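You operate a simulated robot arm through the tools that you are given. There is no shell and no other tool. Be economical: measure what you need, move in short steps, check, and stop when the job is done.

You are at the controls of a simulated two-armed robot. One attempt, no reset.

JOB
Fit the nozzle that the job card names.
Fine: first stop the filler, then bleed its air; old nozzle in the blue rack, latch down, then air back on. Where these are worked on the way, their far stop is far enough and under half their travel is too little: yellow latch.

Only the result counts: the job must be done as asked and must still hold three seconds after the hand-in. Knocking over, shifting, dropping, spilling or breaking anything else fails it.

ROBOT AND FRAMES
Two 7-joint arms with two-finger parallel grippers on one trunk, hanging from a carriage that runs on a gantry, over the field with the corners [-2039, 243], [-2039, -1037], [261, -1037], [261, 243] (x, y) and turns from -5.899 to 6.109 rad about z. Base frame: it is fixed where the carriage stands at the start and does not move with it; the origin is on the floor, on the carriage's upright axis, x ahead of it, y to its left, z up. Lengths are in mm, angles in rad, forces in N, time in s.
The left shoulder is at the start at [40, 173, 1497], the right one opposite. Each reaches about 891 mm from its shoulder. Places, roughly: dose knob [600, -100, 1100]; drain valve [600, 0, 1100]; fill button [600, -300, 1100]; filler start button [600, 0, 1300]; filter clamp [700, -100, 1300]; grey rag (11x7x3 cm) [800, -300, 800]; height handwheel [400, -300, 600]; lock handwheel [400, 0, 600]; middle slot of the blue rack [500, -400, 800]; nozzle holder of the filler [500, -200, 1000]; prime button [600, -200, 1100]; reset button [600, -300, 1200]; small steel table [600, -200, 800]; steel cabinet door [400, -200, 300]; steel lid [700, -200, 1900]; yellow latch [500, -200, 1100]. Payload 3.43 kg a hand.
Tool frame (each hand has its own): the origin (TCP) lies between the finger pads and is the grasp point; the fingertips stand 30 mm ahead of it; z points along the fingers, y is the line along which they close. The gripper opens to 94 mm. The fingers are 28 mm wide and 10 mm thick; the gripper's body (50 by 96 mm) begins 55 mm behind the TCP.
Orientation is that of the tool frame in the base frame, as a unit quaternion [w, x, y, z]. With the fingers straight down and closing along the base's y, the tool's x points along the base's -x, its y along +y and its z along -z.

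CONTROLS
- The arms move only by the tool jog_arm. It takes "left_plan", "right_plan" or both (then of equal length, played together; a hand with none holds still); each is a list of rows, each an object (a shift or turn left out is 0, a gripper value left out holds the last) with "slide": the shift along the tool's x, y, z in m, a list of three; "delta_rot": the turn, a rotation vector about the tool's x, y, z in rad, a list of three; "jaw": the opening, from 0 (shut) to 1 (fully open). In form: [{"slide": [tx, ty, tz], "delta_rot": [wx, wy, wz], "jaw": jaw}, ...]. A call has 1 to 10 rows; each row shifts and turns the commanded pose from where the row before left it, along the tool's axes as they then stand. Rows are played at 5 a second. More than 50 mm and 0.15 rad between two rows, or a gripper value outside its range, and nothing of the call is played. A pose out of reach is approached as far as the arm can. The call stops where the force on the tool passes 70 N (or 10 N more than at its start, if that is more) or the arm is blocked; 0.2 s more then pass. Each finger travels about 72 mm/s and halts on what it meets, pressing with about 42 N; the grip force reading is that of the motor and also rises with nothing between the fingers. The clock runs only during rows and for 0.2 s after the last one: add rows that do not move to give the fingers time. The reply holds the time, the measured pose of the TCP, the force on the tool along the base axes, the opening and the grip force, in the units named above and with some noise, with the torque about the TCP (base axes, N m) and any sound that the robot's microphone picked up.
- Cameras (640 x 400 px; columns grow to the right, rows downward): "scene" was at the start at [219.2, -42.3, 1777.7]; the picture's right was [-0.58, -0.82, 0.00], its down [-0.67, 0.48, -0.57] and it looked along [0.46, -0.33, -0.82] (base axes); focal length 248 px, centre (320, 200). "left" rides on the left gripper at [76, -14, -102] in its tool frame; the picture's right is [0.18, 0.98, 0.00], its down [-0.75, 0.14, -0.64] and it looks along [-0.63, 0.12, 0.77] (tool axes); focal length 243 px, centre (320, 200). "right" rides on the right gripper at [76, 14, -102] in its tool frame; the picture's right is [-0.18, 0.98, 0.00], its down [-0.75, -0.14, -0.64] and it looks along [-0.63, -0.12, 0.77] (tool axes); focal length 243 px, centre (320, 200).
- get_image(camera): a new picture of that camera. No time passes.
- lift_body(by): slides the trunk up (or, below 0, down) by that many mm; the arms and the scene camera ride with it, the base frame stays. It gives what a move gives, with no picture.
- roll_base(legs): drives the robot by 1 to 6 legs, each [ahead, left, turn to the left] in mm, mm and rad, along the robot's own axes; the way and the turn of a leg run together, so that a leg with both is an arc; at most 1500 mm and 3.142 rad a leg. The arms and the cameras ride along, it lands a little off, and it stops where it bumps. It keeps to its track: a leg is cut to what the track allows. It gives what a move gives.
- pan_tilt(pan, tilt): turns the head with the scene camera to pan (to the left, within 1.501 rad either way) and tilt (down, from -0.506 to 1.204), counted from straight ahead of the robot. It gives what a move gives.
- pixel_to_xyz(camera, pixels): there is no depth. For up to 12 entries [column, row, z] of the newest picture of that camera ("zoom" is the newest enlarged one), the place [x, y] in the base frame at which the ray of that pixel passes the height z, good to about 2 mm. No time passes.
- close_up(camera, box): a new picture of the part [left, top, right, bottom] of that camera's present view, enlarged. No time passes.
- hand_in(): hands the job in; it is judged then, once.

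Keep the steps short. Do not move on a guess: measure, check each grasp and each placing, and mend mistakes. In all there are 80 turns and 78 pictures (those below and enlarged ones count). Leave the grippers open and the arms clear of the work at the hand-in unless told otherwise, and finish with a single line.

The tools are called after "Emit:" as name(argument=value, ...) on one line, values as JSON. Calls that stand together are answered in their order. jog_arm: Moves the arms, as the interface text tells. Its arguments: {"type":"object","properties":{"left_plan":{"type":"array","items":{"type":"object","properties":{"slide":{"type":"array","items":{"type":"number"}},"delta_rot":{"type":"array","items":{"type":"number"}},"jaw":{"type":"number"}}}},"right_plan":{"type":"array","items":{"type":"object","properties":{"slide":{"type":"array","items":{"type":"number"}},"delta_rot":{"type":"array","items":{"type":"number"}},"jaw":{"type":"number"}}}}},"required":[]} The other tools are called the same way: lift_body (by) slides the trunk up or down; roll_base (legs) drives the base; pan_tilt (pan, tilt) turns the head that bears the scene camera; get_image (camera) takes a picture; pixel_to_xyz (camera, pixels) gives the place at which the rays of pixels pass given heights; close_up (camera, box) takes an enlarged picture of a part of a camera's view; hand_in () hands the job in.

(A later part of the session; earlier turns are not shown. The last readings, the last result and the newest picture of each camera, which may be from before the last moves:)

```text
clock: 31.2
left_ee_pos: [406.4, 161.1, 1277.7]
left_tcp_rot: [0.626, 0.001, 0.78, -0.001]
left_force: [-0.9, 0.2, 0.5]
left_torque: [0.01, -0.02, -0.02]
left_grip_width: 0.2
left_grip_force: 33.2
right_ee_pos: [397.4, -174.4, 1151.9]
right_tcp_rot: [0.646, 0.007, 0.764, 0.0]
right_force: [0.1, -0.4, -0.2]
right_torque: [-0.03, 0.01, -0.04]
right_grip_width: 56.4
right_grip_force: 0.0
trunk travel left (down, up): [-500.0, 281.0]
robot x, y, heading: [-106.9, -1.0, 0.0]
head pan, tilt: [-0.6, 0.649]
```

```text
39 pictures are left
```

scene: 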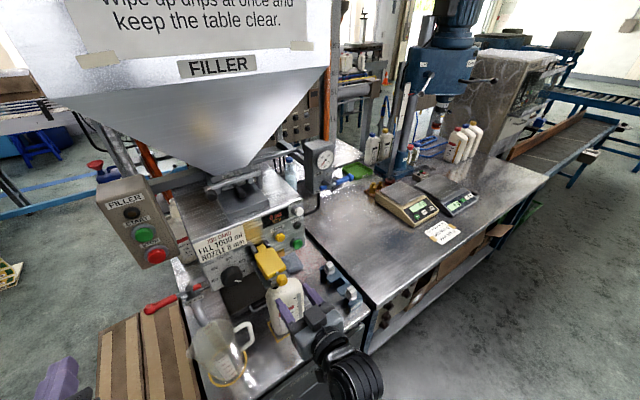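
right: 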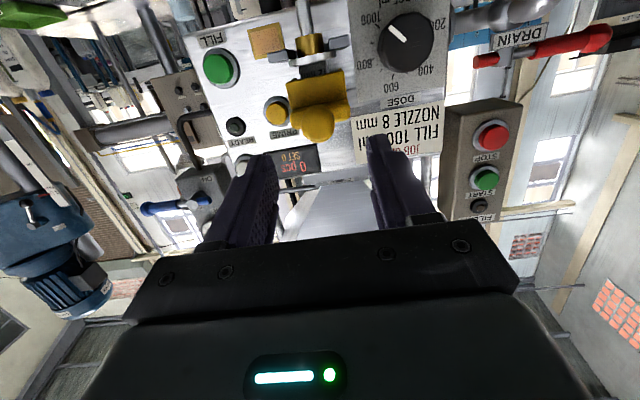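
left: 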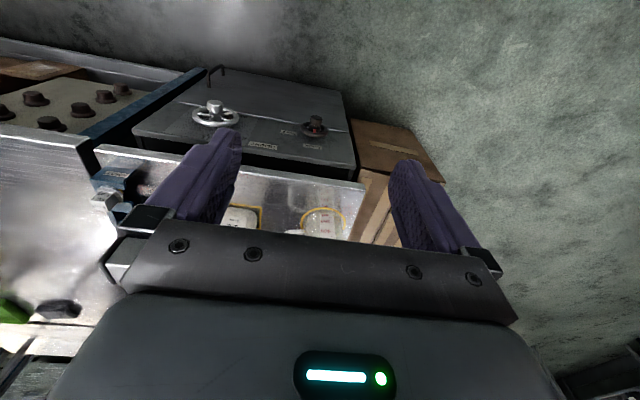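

In the right camera the knob is at (318,124). I check its place, and view the holder from below.

Emit:
pixel_to_xyz(camera="right", pixels=[[318, 124, 1130], [318, 124, 1140], [318, 124, 1150], [312, 50, 1080], [312, 50, 1100], [312, 50, 1120]])

Emit:
close_up(camera="right", box=[240, 0, 400, 170])

```text
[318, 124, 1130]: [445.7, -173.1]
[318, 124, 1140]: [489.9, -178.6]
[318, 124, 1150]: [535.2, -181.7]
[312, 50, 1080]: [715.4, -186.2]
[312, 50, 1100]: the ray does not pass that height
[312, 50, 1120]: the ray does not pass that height
```

```text
2.35 times, centred on (320, 85) of right
```

zoom: 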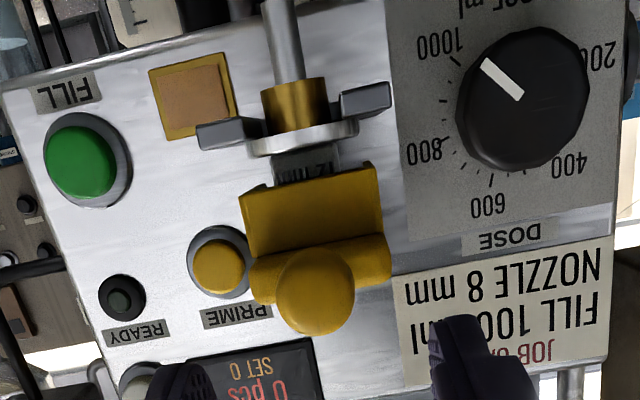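

The old nozzle is the 12 mm one; its flange rests on the fork. The knob is at about (476,-177,1138). I advance to it and close.

Emit:
jog_arm(right_plan=[{"slide": [0.004, -0.003, 0.03]}, {"slide": [0, 0, 0.027]}, {"jaw": 0}, {}, {}])

Emit:
close_up(camera="scene", box=[230, 215, 330, 325])

```text
clock: 32.4
left_ee_pos: [407.0, 159.8, 1277.0]
left_tcp_rot: [0.627, 0.001, 0.779, -0.001]
left_force: [-0.5, 0.1, -0.2]
left_torque: [-0.02, 0.02, 0.04]
left_grip_width: 0.0
left_grip_force: 33.5
right_ee_pos: [454.5, -177.1, 1138.2]
right_tcp_rot: [0.646, 0.006, 0.763, 0.0]
right_force: [1.1, 9.5, 0.5]
right_torque: [-0.04, -0.05, 0.32]
right_grip_width: 25.2
right_grip_force: 44.8
trunk travel left (down, up): [-500.0, 281.0]
robot x, y, heading: [-102.2, -0.3, -0.006]
head pan, tilt: [-0.6, 0.649]
```

```text
3.64 times, centred on (280, 270) of scene
```

zoom: 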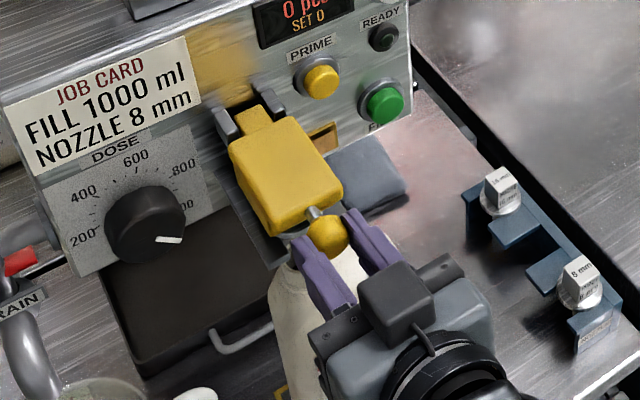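

The knob is held (25 mm). I swing it up the first part of the arc and read the forces.

Emit:
jog_arm(right_plan=[{"slide": [-0.0148, 0, -0.0026]}, {"slide": [-0.0148, 0, -0.0025]}, {"slide": [-0.0152, 0, 0.0014]}, {"slide": [-0.0151, 0, 0.0013]}])

Emit:
close_up(camera="scene", box=[230, 215, 330, 325])

```text
clock: 33.4
left_ee_pos: [405.7, 162.6, 1278.6]
left_tcp_rot: [0.626, 0.0, 0.78, 0.001]
left_force: [-1.1, -0.1, -1.2]
left_torque: [-0.03, -0.02, -0.01]
left_grip_width: 0.0
left_grip_force: 33.0
right_ee_pos: [459.9, -176.7, 1198.1]
right_tcp_rot: [0.645, 0.007, 0.764, 0.001]
right_force: [6.1, 16.5, -13.0]
right_torque: [0.13, 1.28, 0.52]
right_grip_width: 24.0
right_grip_force: 45.0
trunk travel left (down, up): [-500.0, 281.0]
robot x, y, heading: [-104.9, 0.1, -0.002]
head pan, tilt: [-0.6, 0.649]
```

```text
3.64 times, centred on (280, 270) of scene
```

zoom: 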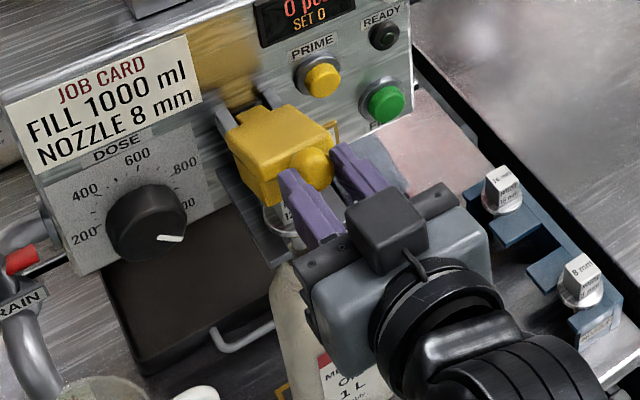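

The latch follows well with low forces. I go on with the arc.

Emit:
jog_arm(right_plan=[{"slide": [-0.0142, 0, 0.0052]}, {"slide": [-0.0142, 0, 0.0053]}, {"slide": [-0.0124, 0, 0.0087]}, {"slide": [-0.0123, 0, 0.0087]}, {"slide": [-0.0097, 0, 0.0116]}, {"slide": [-0.0097, 0, 0.0116]}])

Emit:
close_up(camera="scene", box=[220, 195, 320, 305])

```text
clock: 34.8
left_ee_pos: [405.4, 163.3, 1277.5]
left_tcp_rot: [0.626, 0.001, 0.78, 0.001]
left_force: [-0.4, 0.3, -0.6]
left_torque: [-0.01, -0.02, 0.0]
left_grip_width: 0.2
left_grip_force: 33.8
right_ee_pos: [521.0, -176.5, 1262.0]
right_tcp_rot: [0.646, 0.006, 0.764, 0.001]
right_force: [-9.2, 22.0, 0.1]
right_torque: [0.17, 1.0, 0.72]
right_grip_width: 23.8
right_grip_force: 44.7
trunk travel left (down, up): [-500.0, 281.0]
robot x, y, heading: [-103.0, -2.3, 0.002]
head pan, tilt: [-0.6, 0.649]
```

```text
3.64 times, centred on (270, 250) of scene
```

zoom: 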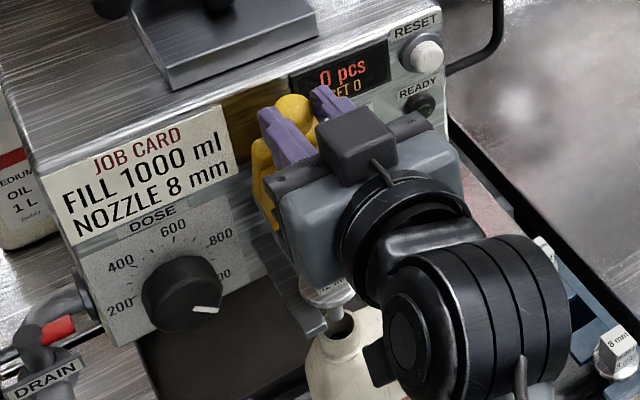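

Emit:
jog_arm(right_plan=[{"slide": [-0.0064, 0, 0.0138]}, {"slide": [-0.0064, 0, 0.0138]}, {"slide": [-0.002, 0, 0.008]}])

Emit:
close_up(camera="scene", box=[220, 195, 320, 305])

```text
clock: 35.6
left_ee_pos: [406.9, 158.5, 1278.8]
left_tcp_rot: [0.627, 0.001, 0.779, -0.001]
left_force: [-1.4, 1.0, 0.1]
left_torque: [-0.03, 0.0, 0.01]
left_grip_width: 0.0
left_grip_force: 33.2
right_ee_pos: [560.2, -182.8, 1271.0]
right_tcp_rot: [0.646, 0.009, 0.763, -0.001]
right_force: [-0.3, -0.1, 0.2]
right_torque: [0.02, 0.01, -0.01]
right_grip_width: 0.2
right_grip_force: 33.1
trunk travel left (down, up): [-500.0, 281.0]
robot x, y, heading: [-101.2, 3.9, -0.002]
head pan, tilt: [-0.6, 0.649]
```

```text
3.64 times, centred on (270, 250) of scene
```

zoom: 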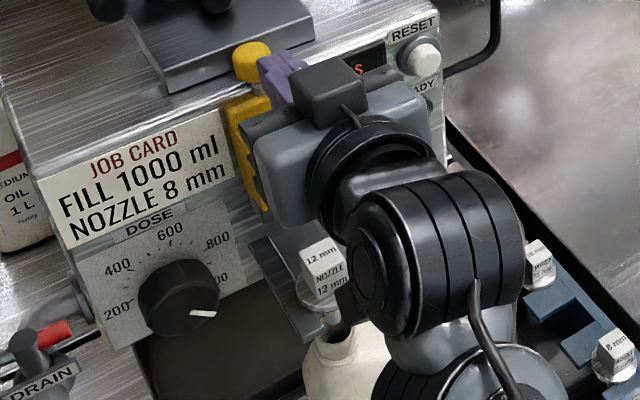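

The knob slipped out, with the latch standing up against the panel. I draw the hand straight back and up, and view the freed nozzle.

Emit:
jog_arm(right_plan=[{"slide": [0, 0, -0.045]}, {"slide": [0, 0, -0.045]}, {"slide": [0, 0, -0.045]}, {"slide": [0, -0.045, 0]}, {"slide": [0, -0.045, 0]}, {"slide": [0, -0.045, 0]}, {"slide": [0, -0.045, 0], "jaw": 0.6}])

Emit:
close_up(camera="scene", box=[220, 195, 380, 325])

```text
clock: 37.4
left_ee_pos: [406.7, 159.4, 1278.3]
left_tcp_rot: [0.626, 0.001, 0.779, 0.0]
left_force: [0.2, 0.4, 0.1]
left_torque: [0.0, 0.02, -0.03]
left_grip_width: 0.0
left_grip_force: 33.2
right_ee_pos: [431.3, -372.7, 1339.7]
right_tcp_rot: [0.687, 0.123, 0.714, 0.058]
right_force: [0.4, 0.3, 0.5]
right_torque: [0.01, -0.01, -0.02]
right_grip_width: 56.7
right_grip_force: 0.2
right hand out of reach, approached as far as the arm can: row 6
trunk travel left (down, up): [-500.0, 281.0]
robot x, y, heading: [-103.0, -3.0, 0.002]
head pan, tilt: [-0.6, 0.649]
stopped in row 7 (right hand): the arm was blocked; the commanded pose is now the measured one
```

```text
3.08 times, centred on (300, 260) of scene
```

zoom: 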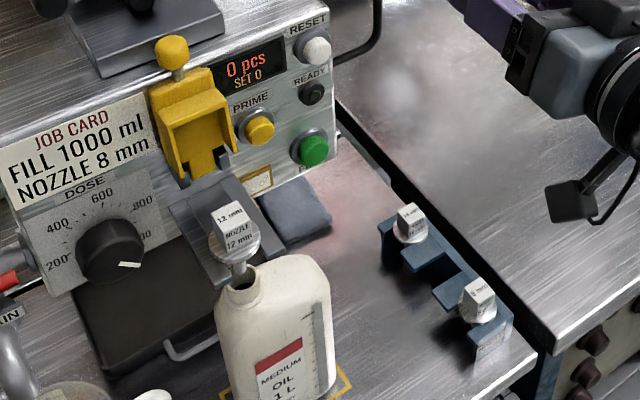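

The latch is fully up and the 12 mm nozzle is free on its fork. I bring the right hand to a clean pose: fingers 50° from straight down, pointing forward.

Emit:
jog_arm(right_plan=[{"slide": [0.0264, 0.0121, 0.0018]}, {"slide": [0.0264, 0.0121, 0.0018]}, {"slide": [0.0264, 0.0121, 0.0018]}, {"slide": [0.0264, 0.0121, 0.0018]}, {"delta_rot": [0, 0.131, -0.0556]}, {"delta_rot": [0, 0.131, -0.0556]}, {"delta_rot": [0, 0.131, -0.0556]}, {"delta_rot": [0, 0.131, -0.0556]}, {"delta_rot": [0, 0.131, -0.0556]}])

Emit:
pixel_to_xyz(camera="scene", pixels=[[271.8, 268.8, 1100], [271.8, 268.8, 1110], [271.8, 268.8, 1120], [276, 283, 1020]])

Emit:
get_image(camera="right")

```text
clock: 39.5
left_ee_pos: [405.2, 159.4, 1277.5]
left_tcp_rot: [0.626, 0.001, 0.78, -0.002]
left_force: [-0.2, 0.1, 0.6]
left_torque: [0.0, -0.02, 0.0]
left_grip_width: 0.0
left_grip_force: 32.7
right_ee_pos: [443.2, -299.1, 1253.8]
right_tcp_rot: [0.44, 0.003, 0.898, 0.005]
right_force: [46.4, -1.4, -13.0]
right_torque: [-0.18, -1.47, -0.52]
right_grip_width: 56.3
right_grip_force: 0.1
trunk travel left (down, up): [-500.0, 281.0]
robot x, y, heading: [-106.7, -2.6, -0.005]
head pan, tilt: [-0.6, 0.649]
stopped in row 9 (right hand): the force on the tool passed its limit at 144 N (the readings are from after the stop); the commanded pose is now the measured one
```

```text
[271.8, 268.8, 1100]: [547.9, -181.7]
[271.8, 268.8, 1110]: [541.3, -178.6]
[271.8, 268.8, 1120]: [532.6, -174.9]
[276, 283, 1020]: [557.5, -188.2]
```

```text
32 pictures are left
```

right: 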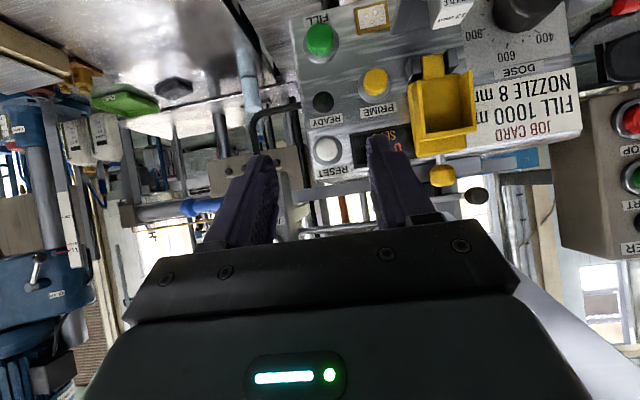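

A contact force shows on the right hand in free space. I look at the arm before any further move.

Emit:
get_image(camera="scene")

```text
31 pictures are left
```

scene: 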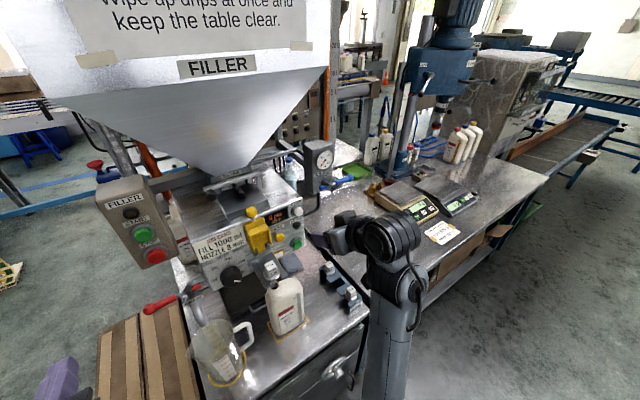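

The forearm rises steeply from below, so the wrist is cramped against itself. I back the base 220 mm so that the arm can stretch.

Emit:
roll_base(legs=[[-220, 0, 0]])

Emit:
jog_arm(right_plan=[{"slide": [-0.03, 0, 0.03]}, {"slide": [-0.03, 0, 0.03]}, {"slide": [-0.03, 0, 0.03]}])

Emit:
get_image(camera="scene")

```text
clock: 41.1
left_ee_pos: [185.4, 160.2, 1276.6]
left_tcp_rot: [0.627, 0.001, 0.779, -0.001]
left_force: [0.7, 0.4, -0.4]
left_torque: [0.01, -0.03, -0.04]
left_grip_width: 0.0
left_grip_force: 32.7
right_ee_pos: [221.8, -298.2, 1252.6]
right_tcp_rot: [0.44, 0.004, 0.898, 0.005]
right_force: [58.6, 2.6, -25.7]
right_torque: [-0.38, -3.14, -1.35]
right_grip_width: 56.5
right_grip_force: 0.0
trunk travel left (down, up): [-500.0, 281.0]
robot x, y, heading: [-324.8, 1.4, -0.005]
head pan, tilt: [-0.6, 0.649]
```

```text
clock: 42.0
left_ee_pos: [186.4, 159.3, 1278.1]
left_tcp_rot: [0.627, 0.001, 0.779, -0.002]
left_force: [-0.3, -0.7, -0.3]
left_torque: [0.01, -0.03, 0.0]
left_grip_width: 0.1
left_grip_force: 33.3
right_ee_pos: [351.2, -298.6, 1267.7]
right_tcp_rot: [0.44, 0.004, 0.898, 0.004]
right_force: [-0.2, 0.4, -0.4]
right_torque: [0.04, 0.01, 0.01]
right_grip_width: 56.6
right_grip_force: 0.0
trunk travel left (down, up): [-500.0, 281.0]
robot x, y, heading: [-324.3, 1.2, 0.002]
head pan, tilt: [-0.6, 0.649]
```

```text
30 pictures are left
```

scene: 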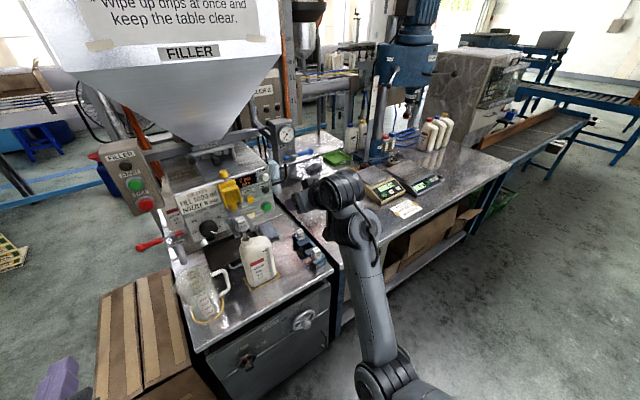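

The force is gone, and the elbow hangs in the free aisle. I drive 125 mm in, then stage the right hand before the nozzle (cube about (540,-177,1111)).

Emit:
roll_base(legs=[[125, 0, 0]])

Emit:
jog_arm(right_plan=[{"slide": [0.0212, 0.0303, 0.0142]}, {"slide": [0.0212, 0.0303, 0.0142]}, {"slide": [0.0212, 0.0303, 0.0142]}, {"slide": [0.0212, 0.0303, 0.0142]}])

Emit:
get_image(camera="right")

```text
clock: 43.2
left_ee_pos: [311.3, 158.9, 1276.8]
left_tcp_rot: [0.627, 0.001, 0.779, -0.001]
left_force: [0.2, -0.5, 0.3]
left_torque: [-0.02, 0.0, -0.02]
left_grip_width: 0.0
left_grip_force: 33.1
right_ee_pos: [475.4, -299.9, 1268.9]
right_tcp_rot: [0.44, 0.004, 0.898, 0.005]
right_force: [-0.7, 0.2, 0.7]
right_torque: [-0.02, -0.02, 0.0]
right_grip_width: 56.2
right_grip_force: 0.0
trunk travel left (down, up): [-500.0, 281.0]
robot x, y, heading: [-202.1, -0.5, 0.0]
head pan, tilt: [-0.6, 0.649]
```

```text
clock: 44.2
left_ee_pos: [309.4, 159.1, 1278.4]
left_tcp_rot: [0.626, 0.002, 0.78, -0.002]
left_force: [0.3, -1.1, 0.1]
left_torque: [0.01, -0.02, 0.01]
left_grip_width: 0.0
left_grip_force: 33.5
right_ee_pos: [468.0, -178.9, 1167.8]
right_tcp_rot: [0.441, 0.005, 0.898, 0.004]
right_force: [0.1, 0.2, 0.9]
right_torque: [-0.03, 0.0, 0.02]
right_grip_width: 56.4
right_grip_force: 0.1
trunk travel left (down, up): [-500.0, 281.0]
robot x, y, heading: [-196.1, -1.4, -0.004]
head pan, tilt: [-0.6, 0.649]
```

```text
29 pictures are left
```

right: 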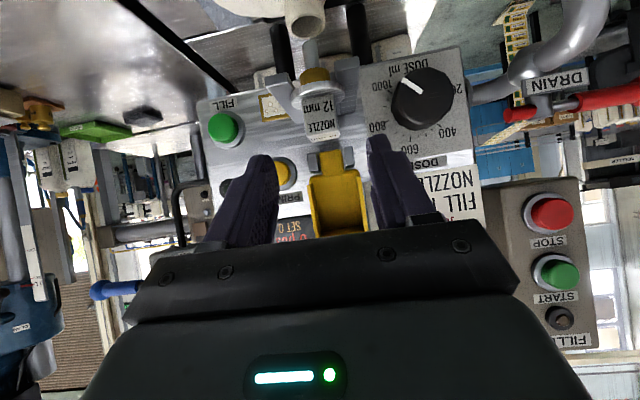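

Emit:
close_up(camera="right", box=[250, 0, 400, 190])

Emit:
pixel_to_xyz(camera="right", pixels=[[321, 120, 1100], [321, 120, 1110], [321, 120, 1120], [319, 93, 1090], [319, 93, 1095], [310, 42, 1020], [310, 42, 1040], [305, 15, 1010]])

```text
2.11 times, centred on (325, 95) of right
```

zoom: 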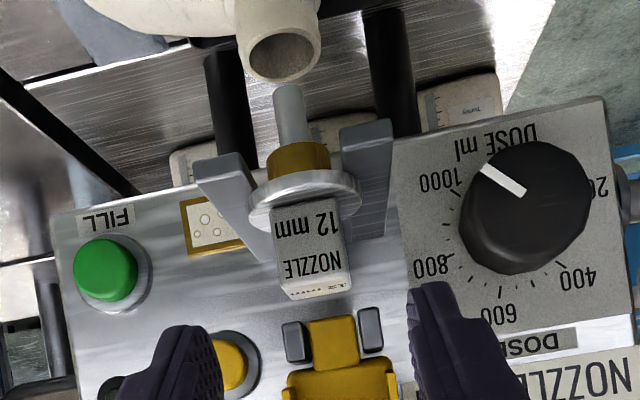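

```text
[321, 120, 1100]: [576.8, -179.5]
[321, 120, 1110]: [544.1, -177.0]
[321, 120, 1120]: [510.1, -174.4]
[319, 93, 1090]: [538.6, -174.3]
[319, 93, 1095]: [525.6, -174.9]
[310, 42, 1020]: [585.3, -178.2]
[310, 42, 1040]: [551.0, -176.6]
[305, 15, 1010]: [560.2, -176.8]
```

The cube centre is about (540,-177,1110), the flange at z ≈ 1092. I move in so that the tips stay above the flange, then check before closing.

Emit:
jog_arm(right_plan=[{"slide": [-0.0028, 0.001, 0.0346]}, {"slide": [-0.0028, 0.001, 0.0346]}])

Emit:
close_up(camera="right", box=[230, 0, 430, 200])

```text
clock: 44.8
left_ee_pos: [310.9, 159.6, 1277.7]
left_tcp_rot: [0.626, 0.001, 0.779, -0.001]
left_force: [0.4, -0.1, 0.1]
left_torque: [0.02, 0.0, -0.03]
left_grip_width: 0.0
left_grip_force: 33.2
right_ee_pos: [526.8, -176.4, 1129.4]
right_tcp_rot: [0.44, 0.005, 0.898, 0.004]
right_force: [0.2, 0.0, 0.2]
right_torque: [-0.02, 0.02, -0.01]
right_grip_width: 56.5
right_grip_force: 0.0
trunk travel left (down, up): [-500.0, 281.0]
robot x, y, heading: [-198.8, -3.8, 0.002]
head pan, tilt: [-0.6, 0.649]
```

```text
2.00 times, centred on (330, 100) of right
```

zoom: 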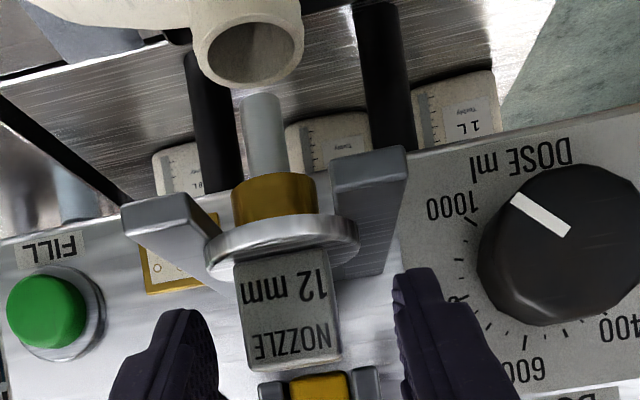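

The fingers straddle the cube above the flange, and the cube sits about 3–4 mm to the −y side. I correct that and close.

Emit:
jog_arm(right_plan=[{"slide": [0, -0.003, 0]}, {"jaw": 0}, {}, {}])

Emit:
close_up(camera="right", box=[230, 0, 430, 200])

```text
clock: 45.8
left_ee_pos: [310.3, 159.7, 1277.2]
left_tcp_rot: [0.627, 0.001, 0.779, -0.001]
left_force: [-0.4, 0.8, 1.4]
left_torque: [-0.02, -0.01, 0.02]
left_grip_width: 0.1
left_grip_force: 32.4
right_ee_pos: [527.2, -178.6, 1128.6]
right_tcp_rot: [0.44, 0.004, 0.898, 0.005]
right_force: [0.2, 0.7, 1.2]
right_torque: [-0.03, -0.05, 0.04]
right_grip_width: 25.4
right_grip_force: 42.3
trunk travel left (down, up): [-500.0, 281.0]
robot x, y, heading: [-201.4, 0.9, -0.005]
head pan, tilt: [-0.6, 0.649]
```

```text
2.00 times, centred on (330, 100) of right
```

zoom: 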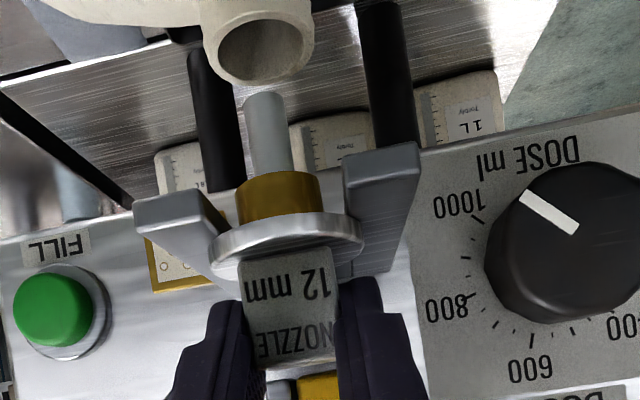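

The nozzle is held (25.4 mm). Seated reference: TCP (527.2,-178.6,1128.6). I lift it 16 mm and watch the force.

Emit:
jog_arm(right_plan=[{"slide": [-0.0032, 0, -0.0025]}, {"slide": [-0.0032, 0, -0.0025]}, {"slide": [-0.0032, 0, -0.0025]}, {"slide": [-0.0032, 0, -0.0025]}])

Emit:
close_up(camera="right", box=[230, 0, 430, 200])

```text
clock: 46.8
left_ee_pos: [310.8, 158.7, 1277.9]
left_tcp_rot: [0.627, 0.001, 0.779, -0.001]
left_force: [-0.8, -0.1, -0.8]
left_torque: [-0.01, -0.01, 0.02]
left_grip_width: 0.2
left_grip_force: 32.7
right_ee_pos: [526.4, -179.2, 1145.8]
right_tcp_rot: [0.44, 0.005, 0.898, 0.004]
right_force: [-0.9, -0.7, -0.7]
right_torque: [-0.01, -0.02, -0.01]
right_grip_width: 25.0
right_grip_force: 41.9
trunk travel left (down, up): [-500.0, 281.0]
robot x, y, heading: [-197.9, -0.4, -0.001]
head pan, tilt: [-0.6, 0.649]
```

```text
2.00 times, centred on (330, 100) of right
```

zoom: 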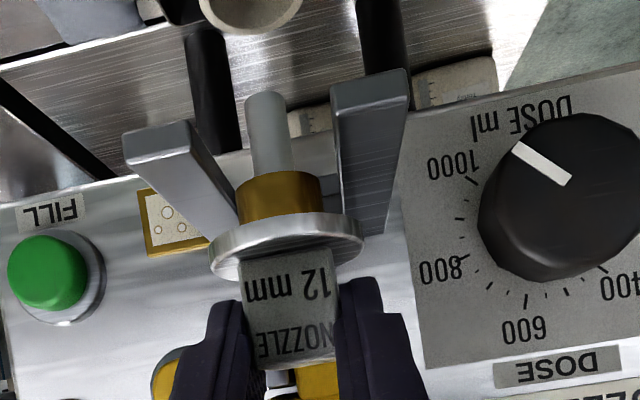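

It lifted cleanly off the fork. I raise it more, draw it forward, and carry it to the right toward the rack at safe height.

Emit:
jog_arm(right_plan=[{"slide": [-0.0158, 0, -0.0123]}, {"slide": [-0.0158, 0, -0.0123]}, {"slide": [0.0245, 0, -0.0316]}, {"slide": [0.0245, 0, -0.0316]}, {"slide": [0.0245, 0, -0.0316]}, {"slide": [0, -0.045, 0]}, {"slide": [0, -0.045, 0]}, {"slide": [0, -0.045, 0]}, {"slide": [0, -0.045, 0]}, {"slide": [0, -0.02, 0]}])

Emit:
get_image(camera="right")

Emit:
get_image(camera="scene")

```text
clock: 49.0
left_ee_pos: [310.5, 158.7, 1278.5]
left_tcp_rot: [0.626, 0.003, 0.779, -0.003]
left_force: [0.3, 0.4, 0.1]
left_torque: [-0.01, 0.0, -0.02]
left_grip_width: 0.1
left_grip_force: 32.9
right_ee_pos: [404.4, -378.1, 1182.0]
right_tcp_rot: [0.44, 0.003, 0.898, 0.005]
right_force: [1.3, 0.2, -1.0]
right_torque: [0.0, 0.03, 0.01]
right_grip_width: 25.3
right_grip_force: 42.0
trunk travel left (down, up): [-500.0, 281.0]
robot x, y, heading: [-200.7, -0.7, -0.003]
head pan, tilt: [-0.6, 0.649]
```

```text
24 pictures are left
```

right: 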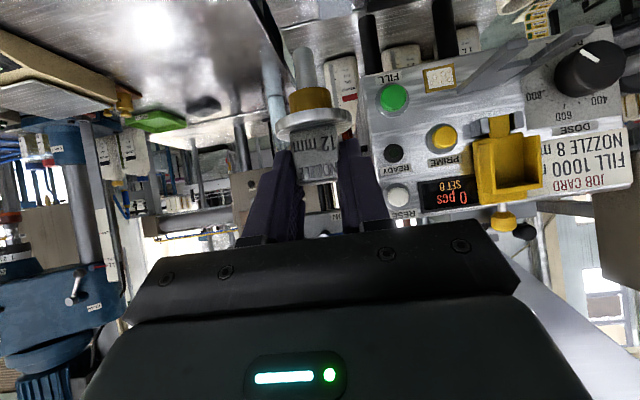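

```text
23 pictures are left
```

scene: 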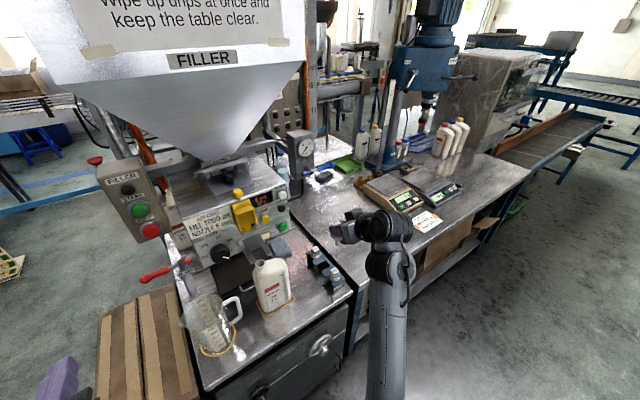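

I enlarge the rack in the scene view and measure its cubes and the empty middle slot.

Emit:
close_up(camera="scene", box=[290, 230, 370, 310])

```text
5.00 times, centred on (330, 270) of scene
```

zoom: 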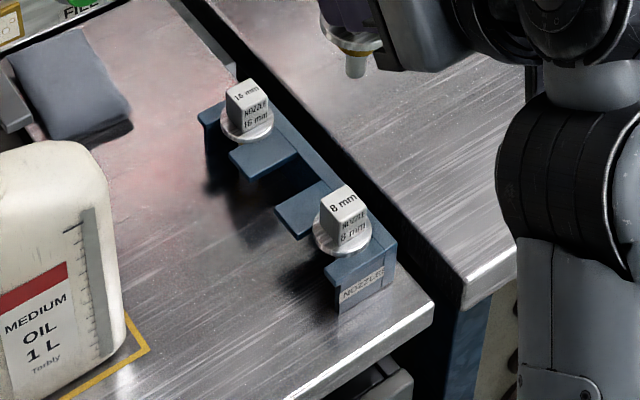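

Emit:
pixel_to_xyz(camera="zoom", pixels=[[341, 233, 840], [341, 233, 880], [248, 123, 840], [248, 123, 880], [294, 178, 860], [294, 178, 880], [344, 208, 880], [344, 208, 900], [248, 104, 880], [248, 104, 900], [381, 325, 820], [355, 60, 1130]])

```text
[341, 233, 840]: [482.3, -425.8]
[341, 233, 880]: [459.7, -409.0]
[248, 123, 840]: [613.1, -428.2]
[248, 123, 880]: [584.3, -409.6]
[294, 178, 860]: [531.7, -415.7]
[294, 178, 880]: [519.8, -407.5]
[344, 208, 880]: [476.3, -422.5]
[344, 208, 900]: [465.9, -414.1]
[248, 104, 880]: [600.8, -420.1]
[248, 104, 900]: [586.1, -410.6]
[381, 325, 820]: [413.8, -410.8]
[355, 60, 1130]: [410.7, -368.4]
```

The height is only weakly fixed by these views, so I lower the held nozzle beside the rack (y −340) to look at the rack from the right camera.

Emit:
jog_arm(right_plan=[{"slide": [0.036, 0.0095, 0.0279]}, {"slide": [0.036, 0.0095, 0.0279]}, {"slide": [0.036, 0.0095, 0.0279]}, {"slide": [0.036, 0.0095, 0.0279]}])

Emit:
get_image(camera="right")

```text
clock: 50.2
left_ee_pos: [310.6, 158.3, 1278.6]
left_tcp_rot: [0.627, 0.001, 0.779, -0.001]
left_force: [-0.4, -0.4, 0.4]
left_torque: [-0.03, -0.01, -0.02]
left_grip_width: 0.0
left_grip_force: 32.9
right_ee_pos: [429.5, -362.7, 1052.0]
right_tcp_rot: [0.477, 0.007, 0.879, -0.017]
right_force: [-0.5, -0.4, -0.5]
right_torque: [0.0, 0.03, 0.02]
right_grip_width: 25.5
right_grip_force: 41.7
trunk travel left (down, up): [-500.0, 281.0]
robot x, y, heading: [-197.3, -2.1, 0.0]
head pan, tilt: [-0.6, 0.649]
stopped in row 4 (right hand): the arm was blocked; the commanded pose is now the measured one
```

```text
21 pictures are left
```

right: 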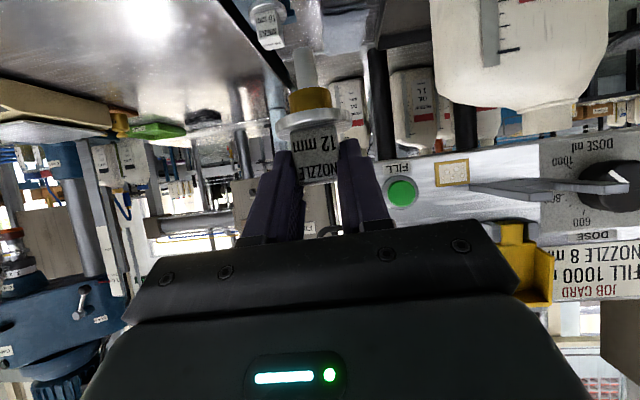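

The low elbow blocks the wrist here. I raise the trunk 120 mm and drive 60 mm in, so that the arm reaches down more straightly.

Emit:
lift_body(by=120)

Emit:
roll_base(legs=[[60, 0, 0]])

Emit:
jog_arm(right_plan=[{"slide": [0, 0, 0], "delta_rot": [0, 0.08, 0.03]}])

```text
clock: 51.7
left_ee_pos: [309.4, 158.5, 1397.8]
left_tcp_rot: [0.626, 0.001, 0.78, -0.001]
left_force: [0.8, -0.6, 0.0]
left_torque: [0.01, -0.02, 0.01]
left_grip_width: 0.1
left_grip_force: 33.2
right_ee_pos: [429.6, -362.8, 1171.5]
right_tcp_rot: [0.477, 0.006, 0.879, -0.015]
right_force: [0.2, -0.4, -1.4]
right_torque: [0.01, 0.0, 0.0]
right_grip_width: 25.3
right_grip_force: 42.0
trunk travel left (down, up): [-620.0, 161.0]
robot x, y, heading: [-195.0, 4.7, -0.002]
head pan, tilt: [-0.6, 0.649]
```

```text
clock: 52.7
left_ee_pos: [371.0, 159.2, 1398.2]
left_tcp_rot: [0.626, 0.001, 0.78, -0.002]
left_force: [-0.6, -0.5, 0.2]
left_torque: [0.03, 0.02, 0.03]
left_grip_width: 0.2
left_grip_force: 33.3
right_ee_pos: [489.3, -362.5, 1172.2]
right_tcp_rot: [0.477, 0.006, 0.879, -0.017]
right_force: [0.5, -0.1, -0.8]
right_torque: [-0.01, 0.05, -0.01]
right_grip_width: 25.4
right_grip_force: 41.8
trunk travel left (down, up): [-620.0, 161.0]
robot x, y, heading: [-141.1, -1.3, 0.001]
head pan, tilt: [-0.6, 0.649]
```

```text
clock: 53.1
left_ee_pos: [369.0, 159.3, 1397.9]
left_tcp_rot: [0.627, 0.001, 0.779, -0.001]
left_force: [0.2, 0.0, -0.7]
left_torque: [0.01, -0.01, 0.0]
left_grip_width: 0.1
left_grip_force: 33.0
right_ee_pos: [488.2, -360.7, 1172.6]
right_tcp_rot: [0.442, 0.02, 0.897, -0.009]
right_force: [0.0, 0.0, -1.5]
right_torque: [0.0, 0.04, -0.01]
right_grip_width: 25.2
right_grip_force: 41.3
trunk travel left (down, up): [-620.0, 161.0]
robot x, y, heading: [-139.7, -0.1, -0.002]
head pan, tilt: [-0.6, 0.649]
```

I fix the small tilt error and lower the hand again to view the rack.

Emit:
jog_arm(right_plan=[{"delta_rot": [-0.037, 0.003, -0.017]}, {"slide": [0.041, 0.005, 0.0134]}, {"slide": [0.041, 0.005, 0.0134]}, {"slide": [0.041, 0.005, 0.0134]}, {"slide": [0.041, 0.005, 0.0134]}])

Emit:
get_image(camera="right")

```text
clock: 54.3
left_ee_pos: [369.1, 159.7, 1397.5]
left_tcp_rot: [0.626, 0.001, 0.779, -0.001]
left_force: [0.6, -0.3, -0.1]
left_torque: [0.02, -0.02, 0.03]
left_grip_width: 0.0
left_grip_force: 33.4
right_ee_pos: [429.0, -338.0, 1009.0]
right_tcp_rot: [0.439, 0.004, 0.898, 0.004]
right_force: [0.2, 0.4, -0.6]
right_torque: [0.01, 0.0, 0.01]
right_grip_width: 25.6
right_grip_force: 42.2
trunk travel left (down, up): [-620.0, 161.0]
robot x, y, heading: [-140.5, 2.3, -0.001]
head pan, tilt: [-0.6, 0.649]
```

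```text
20 pictures are left
```

right: 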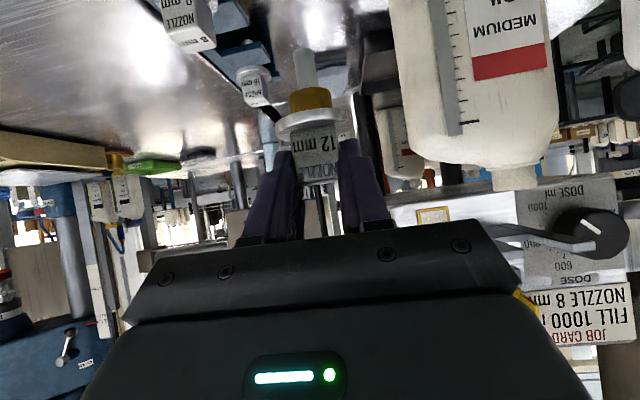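

Both rack nozzles show: the 8 mm cube at (185,22), the 16 mm cube at (255,88). I measure them.

Emit:
close_up(camera="right", box=[140, 0, 300, 130])

Emit:
close_up(camera="scene", box=[270, 250, 370, 350])

```text
3.08 times, centred on (220, 65) of right
```

zoom: 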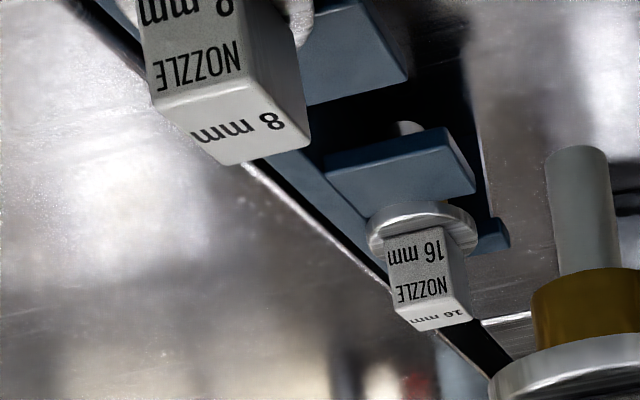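

```text
4.00 times, centred on (320, 300) of scene
```

zoom: 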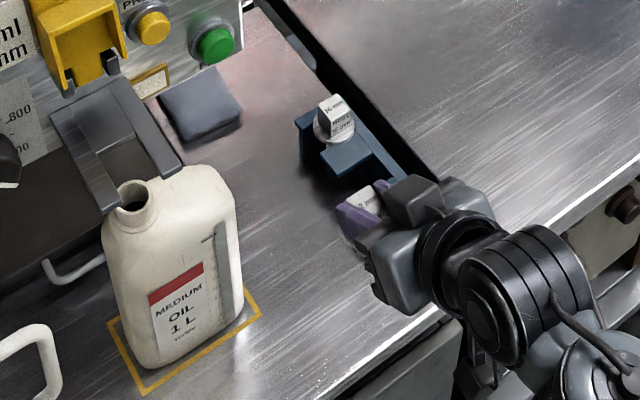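

Emit:
pixel_to_xyz(camera="right", pixels=[[253.1, 74.7, 840], [253.1, 74.7, 860], [253.1, 74.7, 880], [257.3, 103.3, 880], [257.3, 103.3, 900], [197.3, 44.5, 880], [197.3, 44.5, 900], [245, 110, 850]])

Emit:
pixel_to_xyz(camera="zoom", pixels=[[334, 130, 840], [334, 130, 860], [334, 130, 880], [331, 104, 880], [331, 104, 900]])

```text
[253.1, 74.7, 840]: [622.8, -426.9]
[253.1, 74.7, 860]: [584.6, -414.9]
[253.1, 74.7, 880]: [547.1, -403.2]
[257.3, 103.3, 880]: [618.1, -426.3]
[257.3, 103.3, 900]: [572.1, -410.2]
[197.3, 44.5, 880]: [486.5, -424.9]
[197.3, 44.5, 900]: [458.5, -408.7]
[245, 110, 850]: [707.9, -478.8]
```

```text
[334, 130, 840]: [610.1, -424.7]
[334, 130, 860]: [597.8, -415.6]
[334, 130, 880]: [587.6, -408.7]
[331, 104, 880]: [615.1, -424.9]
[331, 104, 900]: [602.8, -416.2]
```

The rack axis lies at y ≈ −423, with 8 mm at x ≈ 479, 16 mm at x ≈ 606, and so the middle at x ≈ 542; flange tops are at z ≈ 850. For reach I drive 60 mm in, then move the nozzle above the middle slot.

Emit:
roll_base(legs=[[60, 0, 0]])

Emit:
jog_arm(right_plan=[{"slide": [-0.0085, -0.0273, 0.0109]}, {"slide": [-0.0085, -0.0273, 0.0109]}, {"slide": [-0.0085, -0.0273, 0.0109]}])

Emit:
close_up(camera="right", box=[220, 0, 420, 170])

Emit:
close_up(camera="scene", box=[270, 240, 390, 370])

```text
clock: 55.3
left_ee_pos: [429.9, 159.5, 1398.3]
left_tcp_rot: [0.626, 0.001, 0.78, -0.001]
left_force: [0.5, 0.3, 0.3]
left_torque: [-0.04, 0.03, 0.02]
left_grip_width: 0.0
left_grip_force: 33.0
right_ee_pos: [489.8, -339.4, 1010.9]
right_tcp_rot: [0.441, 0.004, 0.898, 0.005]
right_force: [0.5, 0.3, -1.3]
right_torque: [-0.04, 0.05, 0.0]
right_grip_width: 25.3
right_grip_force: 41.7
trunk travel left (down, up): [-620.0, 161.0]
robot x, y, heading: [-83.3, -3.1, -0.006]
head pan, tilt: [-0.6, 0.649]
```

```text
clock: 56.1
left_ee_pos: [429.1, 158.2, 1397.8]
left_tcp_rot: [0.627, 0.001, 0.779, -0.001]
left_force: [-0.1, 0.8, -0.2]
left_torque: [-0.02, 0.01, 0.0]
left_grip_width: 0.0
left_grip_force: 32.6
right_ee_pos: [531.7, -422.9, 1009.2]
right_tcp_rot: [0.44, 0.004, 0.898, 0.004]
right_force: [0.1, 0.3, -1.4]
right_torque: [-0.03, 0.0, -0.03]
right_grip_width: 25.3
right_grip_force: 42.0
trunk travel left (down, up): [-620.0, 161.0]
robot x, y, heading: [-76.3, -2.7, -0.004]
head pan, tilt: [-0.6, 0.649]
```

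```text
2.35 times, centred on (320, 85) of right
```

zoom: 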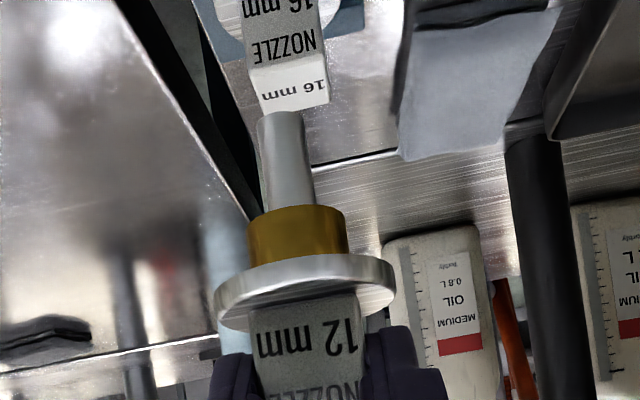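

```text
3.08 times, centred on (330, 305) of scene
```

zoom: 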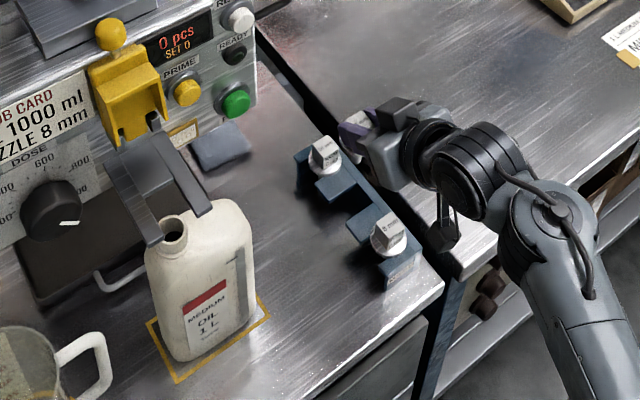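

Emit:
pixel_to_xyz(camera="scene", pixels=[[330.6, 287.5, 881], [332.3, 293, 850], [352.1, 312.1, 881], [352.4, 319, 850]])

Emit:
pixel_to_xyz(camera="right", pixels=[[306.8, 35.6, 881], [306.8, 35.6, 870], [314, 123, 973], [314, 123, 975]])

```text
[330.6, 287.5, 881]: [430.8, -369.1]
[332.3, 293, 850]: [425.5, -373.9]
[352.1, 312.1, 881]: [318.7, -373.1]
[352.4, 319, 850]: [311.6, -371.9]
```

```text
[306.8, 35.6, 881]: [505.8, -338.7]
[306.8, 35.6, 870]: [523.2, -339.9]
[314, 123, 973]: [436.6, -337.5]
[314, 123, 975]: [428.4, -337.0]
```

Those used older full pictures; I query the newest enlarged one instead.

Emit:
pixel_to_xyz(camera="zoom", pixels=[[322, 146, 881], [327, 163, 850], [388, 222, 881], [389, 243, 850], [358, 203, 850], [347, 140, 991]])

Emit:
close_up(camera="right", box=[220, 0, 420, 170])

Emit:
pixel_to_xyz(camera="zoom", pixels=[[289, 84, 881], [289, 84, 870], [289, 84, 890], [305, 285, 975], [305, 285, 973], [305, 285, 970], [283, 118, 910], [283, 118, 915]])

```text
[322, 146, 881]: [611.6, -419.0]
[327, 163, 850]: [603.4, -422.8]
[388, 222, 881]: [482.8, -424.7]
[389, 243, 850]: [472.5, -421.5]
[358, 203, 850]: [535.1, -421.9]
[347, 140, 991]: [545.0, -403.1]
```

```text
2.35 times, centred on (320, 85) of right
```

zoom: 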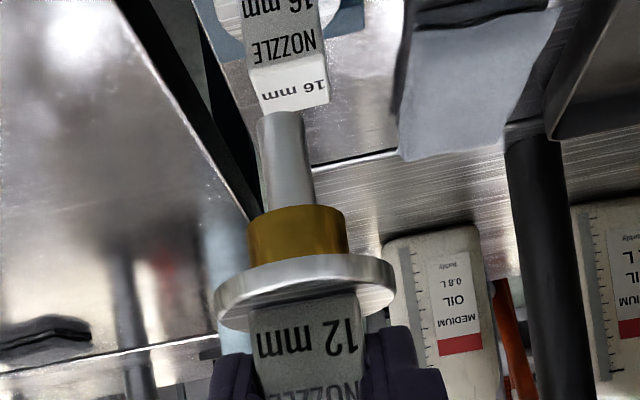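

```text
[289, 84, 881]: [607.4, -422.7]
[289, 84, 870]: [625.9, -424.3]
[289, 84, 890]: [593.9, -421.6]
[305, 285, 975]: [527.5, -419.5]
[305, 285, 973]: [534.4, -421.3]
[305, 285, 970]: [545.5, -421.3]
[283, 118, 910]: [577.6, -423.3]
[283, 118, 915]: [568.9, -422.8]
```

The middle slot is at (542,-422.5) and the nozzle axis is at about (543,-422). I lower 80 mm so that only the thin stem enters, then check.

Emit:
jog_arm(right_plan=[{"slide": [0.0205, 0, 0.0162]}, {"slide": [0.0205, 0, 0.0162]}, {"slide": [0.0205, 0, 0.0162]}])

Emit:
close_up(camera="right", box=[220, 0, 420, 170])

Emit:
close_up(camera="scene", box=[290, 270, 380, 350])

```text
clock: 56.9
left_ee_pos: [430.0, 158.5, 1397.5]
left_tcp_rot: [0.626, 0.001, 0.78, -0.001]
left_force: [0.5, -0.2, 0.0]
left_torque: [0.01, -0.05, -0.01]
left_grip_width: 0.1
left_grip_force: 33.0
right_ee_pos: [531.3, -421.9, 930.0]
right_tcp_rot: [0.44, 0.004, 0.898, 0.004]
right_force: [-1.2, 0.3, -1.3]
right_torque: [-0.02, 0.0, 0.01]
right_grip_width: 25.3
right_grip_force: 42.8
trunk travel left (down, up): [-620.0, 161.0]
robot x, y, heading: [-80.0, 2.9, -0.005]
head pan, tilt: [-0.6, 0.649]
```

```text
2.35 times, centred on (320, 85) of right
```

zoom: 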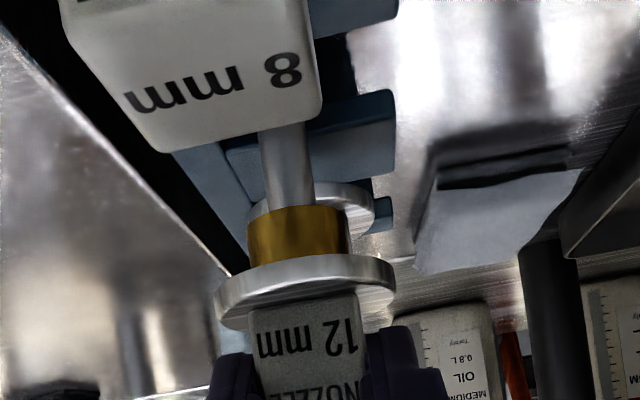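

```text
5.00 times, centred on (335, 310) of scene
```

zoom: 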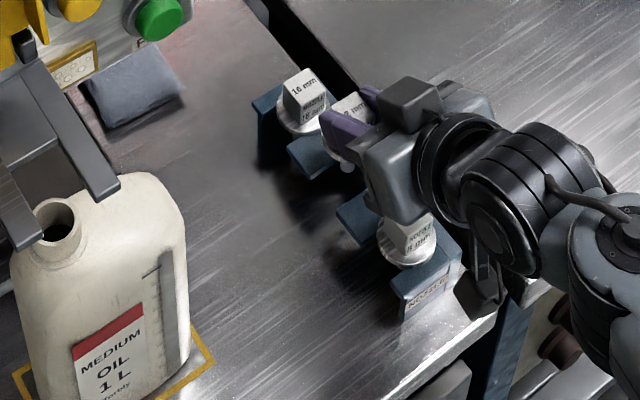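

Emit:
pixel_to_xyz(camera="zoom", pixels=[[347, 166, 835], [347, 166, 850], [352, 104, 920], [352, 104, 925], [310, 155, 850], [355, 208, 850]])

```text
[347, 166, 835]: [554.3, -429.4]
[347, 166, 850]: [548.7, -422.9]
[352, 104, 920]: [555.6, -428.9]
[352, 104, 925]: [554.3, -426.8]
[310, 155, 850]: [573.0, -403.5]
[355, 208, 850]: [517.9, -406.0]
```

The stem stands in the middle slot, about 3 mm toward +x. I correct that and lower in small steps.

Emit:
jog_arm(right_plan=[{"slide": [0.0018, 0, -0.0024]}, {"slide": [0.0099, 0, 0.0077]}, {"slide": [0.0099, 0, 0.0077]}, {"slide": [0.0032, 0, 0.0025]}, {"slide": [0.0032, 0, 0.0025]}])

```text
clock: 58.1
left_ee_pos: [430.5, 158.7, 1398.3]
left_tcp_rot: [0.626, 0.002, 0.78, -0.001]
left_force: [0.4, 0.3, 0.5]
left_torque: [0.01, -0.01, 0.03]
left_grip_width: 0.2
left_grip_force: 32.9
right_ee_pos: [529.2, -421.0, 897.4]
right_tcp_rot: [0.44, 0.004, 0.898, 0.004]
right_force: [0.6, 0.5, -1.3]
right_torque: [0.0, 0.03, 0.0]
right_grip_width: 25.5
right_grip_force: 41.7
trunk travel left (down, up): [-620.0, 161.0]
robot x, y, heading: [-82.6, -2.1, 0.001]
head pan, tilt: [-0.6, 0.649]
```

No contact yet at z 897, so the collar has entered. I go on in 3 mm steps.

Emit:
jog_arm(right_plan=[{"slide": [0.0024, 0, 0.0018]}, {"slide": [0.0024, 0, 0.0018]}, {"slide": [0.0024, 0, 0.0018]}])

Emit:
close_up(camera="right", box=[220, 0, 420, 170])

```text
clock: 58.9
left_ee_pos: [429.0, 158.7, 1398.5]
left_tcp_rot: [0.627, 0.001, 0.779, -0.001]
left_force: [0.2, 0.6, -0.2]
left_torque: [0.01, 0.01, 0.02]
left_grip_width: 0.1
left_grip_force: 33.3
right_ee_pos: [526.6, -421.0, 888.1]
right_tcp_rot: [0.44, 0.005, 0.898, 0.004]
right_force: [-0.5, 0.0, 0.1]
right_torque: [0.0, 0.03, -0.05]
right_grip_width: 25.2
right_grip_force: 42.2
trunk travel left (down, up): [-620.0, 161.0]
robot x, y, heading: [-79.1, -0.4, -0.001]
head pan, tilt: [-0.6, 0.649]
```

```text
2.35 times, centred on (320, 85) of right
```

zoom: 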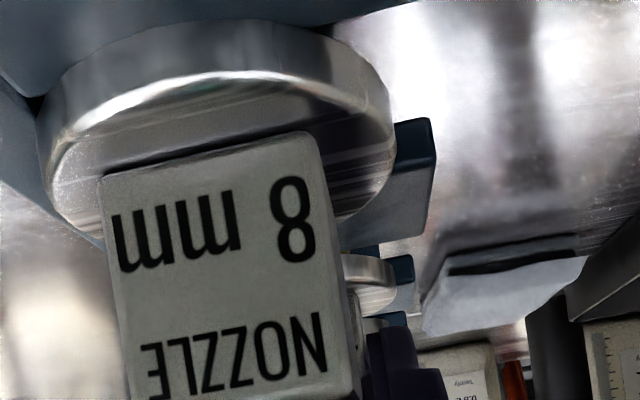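

The flange is nearly level with the prong and there is still no contact. I go on slowly.

Emit:
jog_arm(right_plan=[{"slide": [0.0016, 0, 0.0012]}, {"slide": [0.0016, 0, 0.0012]}])

Emit:
jog_arm(right_plan=[{"slide": [0.0016, 0, 0.0012]}])

Emit:
jog_arm(right_plan=[{"slide": [0.0016, 0, 0.0012]}])

```text
clock: 59.5
left_ee_pos: [430.2, 158.2, 1398.3]
left_tcp_rot: [0.626, 0.001, 0.779, -0.002]
left_force: [0.1, 0.7, 0.4]
left_torque: [0.01, 0.0, -0.01]
left_grip_width: 0.0
left_grip_force: 32.8
right_ee_pos: [530.1, -421.9, 888.8]
right_tcp_rot: [0.443, 0.004, 0.897, 0.004]
right_force: [-13.9, 5.4, 29.2]
right_torque: [-0.06, 0.43, 0.04]
right_grip_width: 25.6
right_grip_force: 41.7
trunk travel left (down, up): [-620.0, 161.0]
robot x, y, heading: [-79.2, 4.0, -0.002]
head pan, tilt: [-0.6, 0.649]
```

```text
clock: 59.9
left_ee_pos: [429.9, 157.2, 1397.6]
left_tcp_rot: [0.627, 0.001, 0.779, -0.002]
left_force: [0.3, 0.3, 0.3]
left_torque: [0.01, 0.01, 0.0]
left_grip_width: 0.0
left_grip_force: 33.3
right_ee_pos: [530.5, -421.3, 886.9]
right_tcp_rot: [0.443, 0.003, 0.896, 0.004]
right_force: [-12.6, 6.0, 35.3]
right_torque: [-0.15, -0.13, 0.12]
right_grip_width: 25.3
right_grip_force: 41.5
trunk travel left (down, up): [-620.0, 161.0]
robot x, y, heading: [-82.6, -0.1, -0.003]
head pan, tilt: [-0.6, 0.649]
```

```text
clock: 60.3
left_ee_pos: [430.6, 158.2, 1398.4]
left_tcp_rot: [0.627, 0.002, 0.779, -0.002]
left_force: [-0.4, -0.3, -0.1]
left_torque: [0.02, 0.0, -0.02]
left_grip_width: 0.0
left_grip_force: 33.3
right_ee_pos: [532.5, -421.6, 885.0]
right_tcp_rot: [0.444, 0.004, 0.896, 0.003]
right_force: [-13.9, 6.2, 41.2]
right_torque: [-0.1, -0.15, 0.15]
right_grip_width: 25.3
right_grip_force: 41.8
trunk travel left (down, up): [-620.0, 161.0]
robot x, y, heading: [-80.8, -0.1, 0.0]
head pan, tilt: [-0.6, 0.649]
```

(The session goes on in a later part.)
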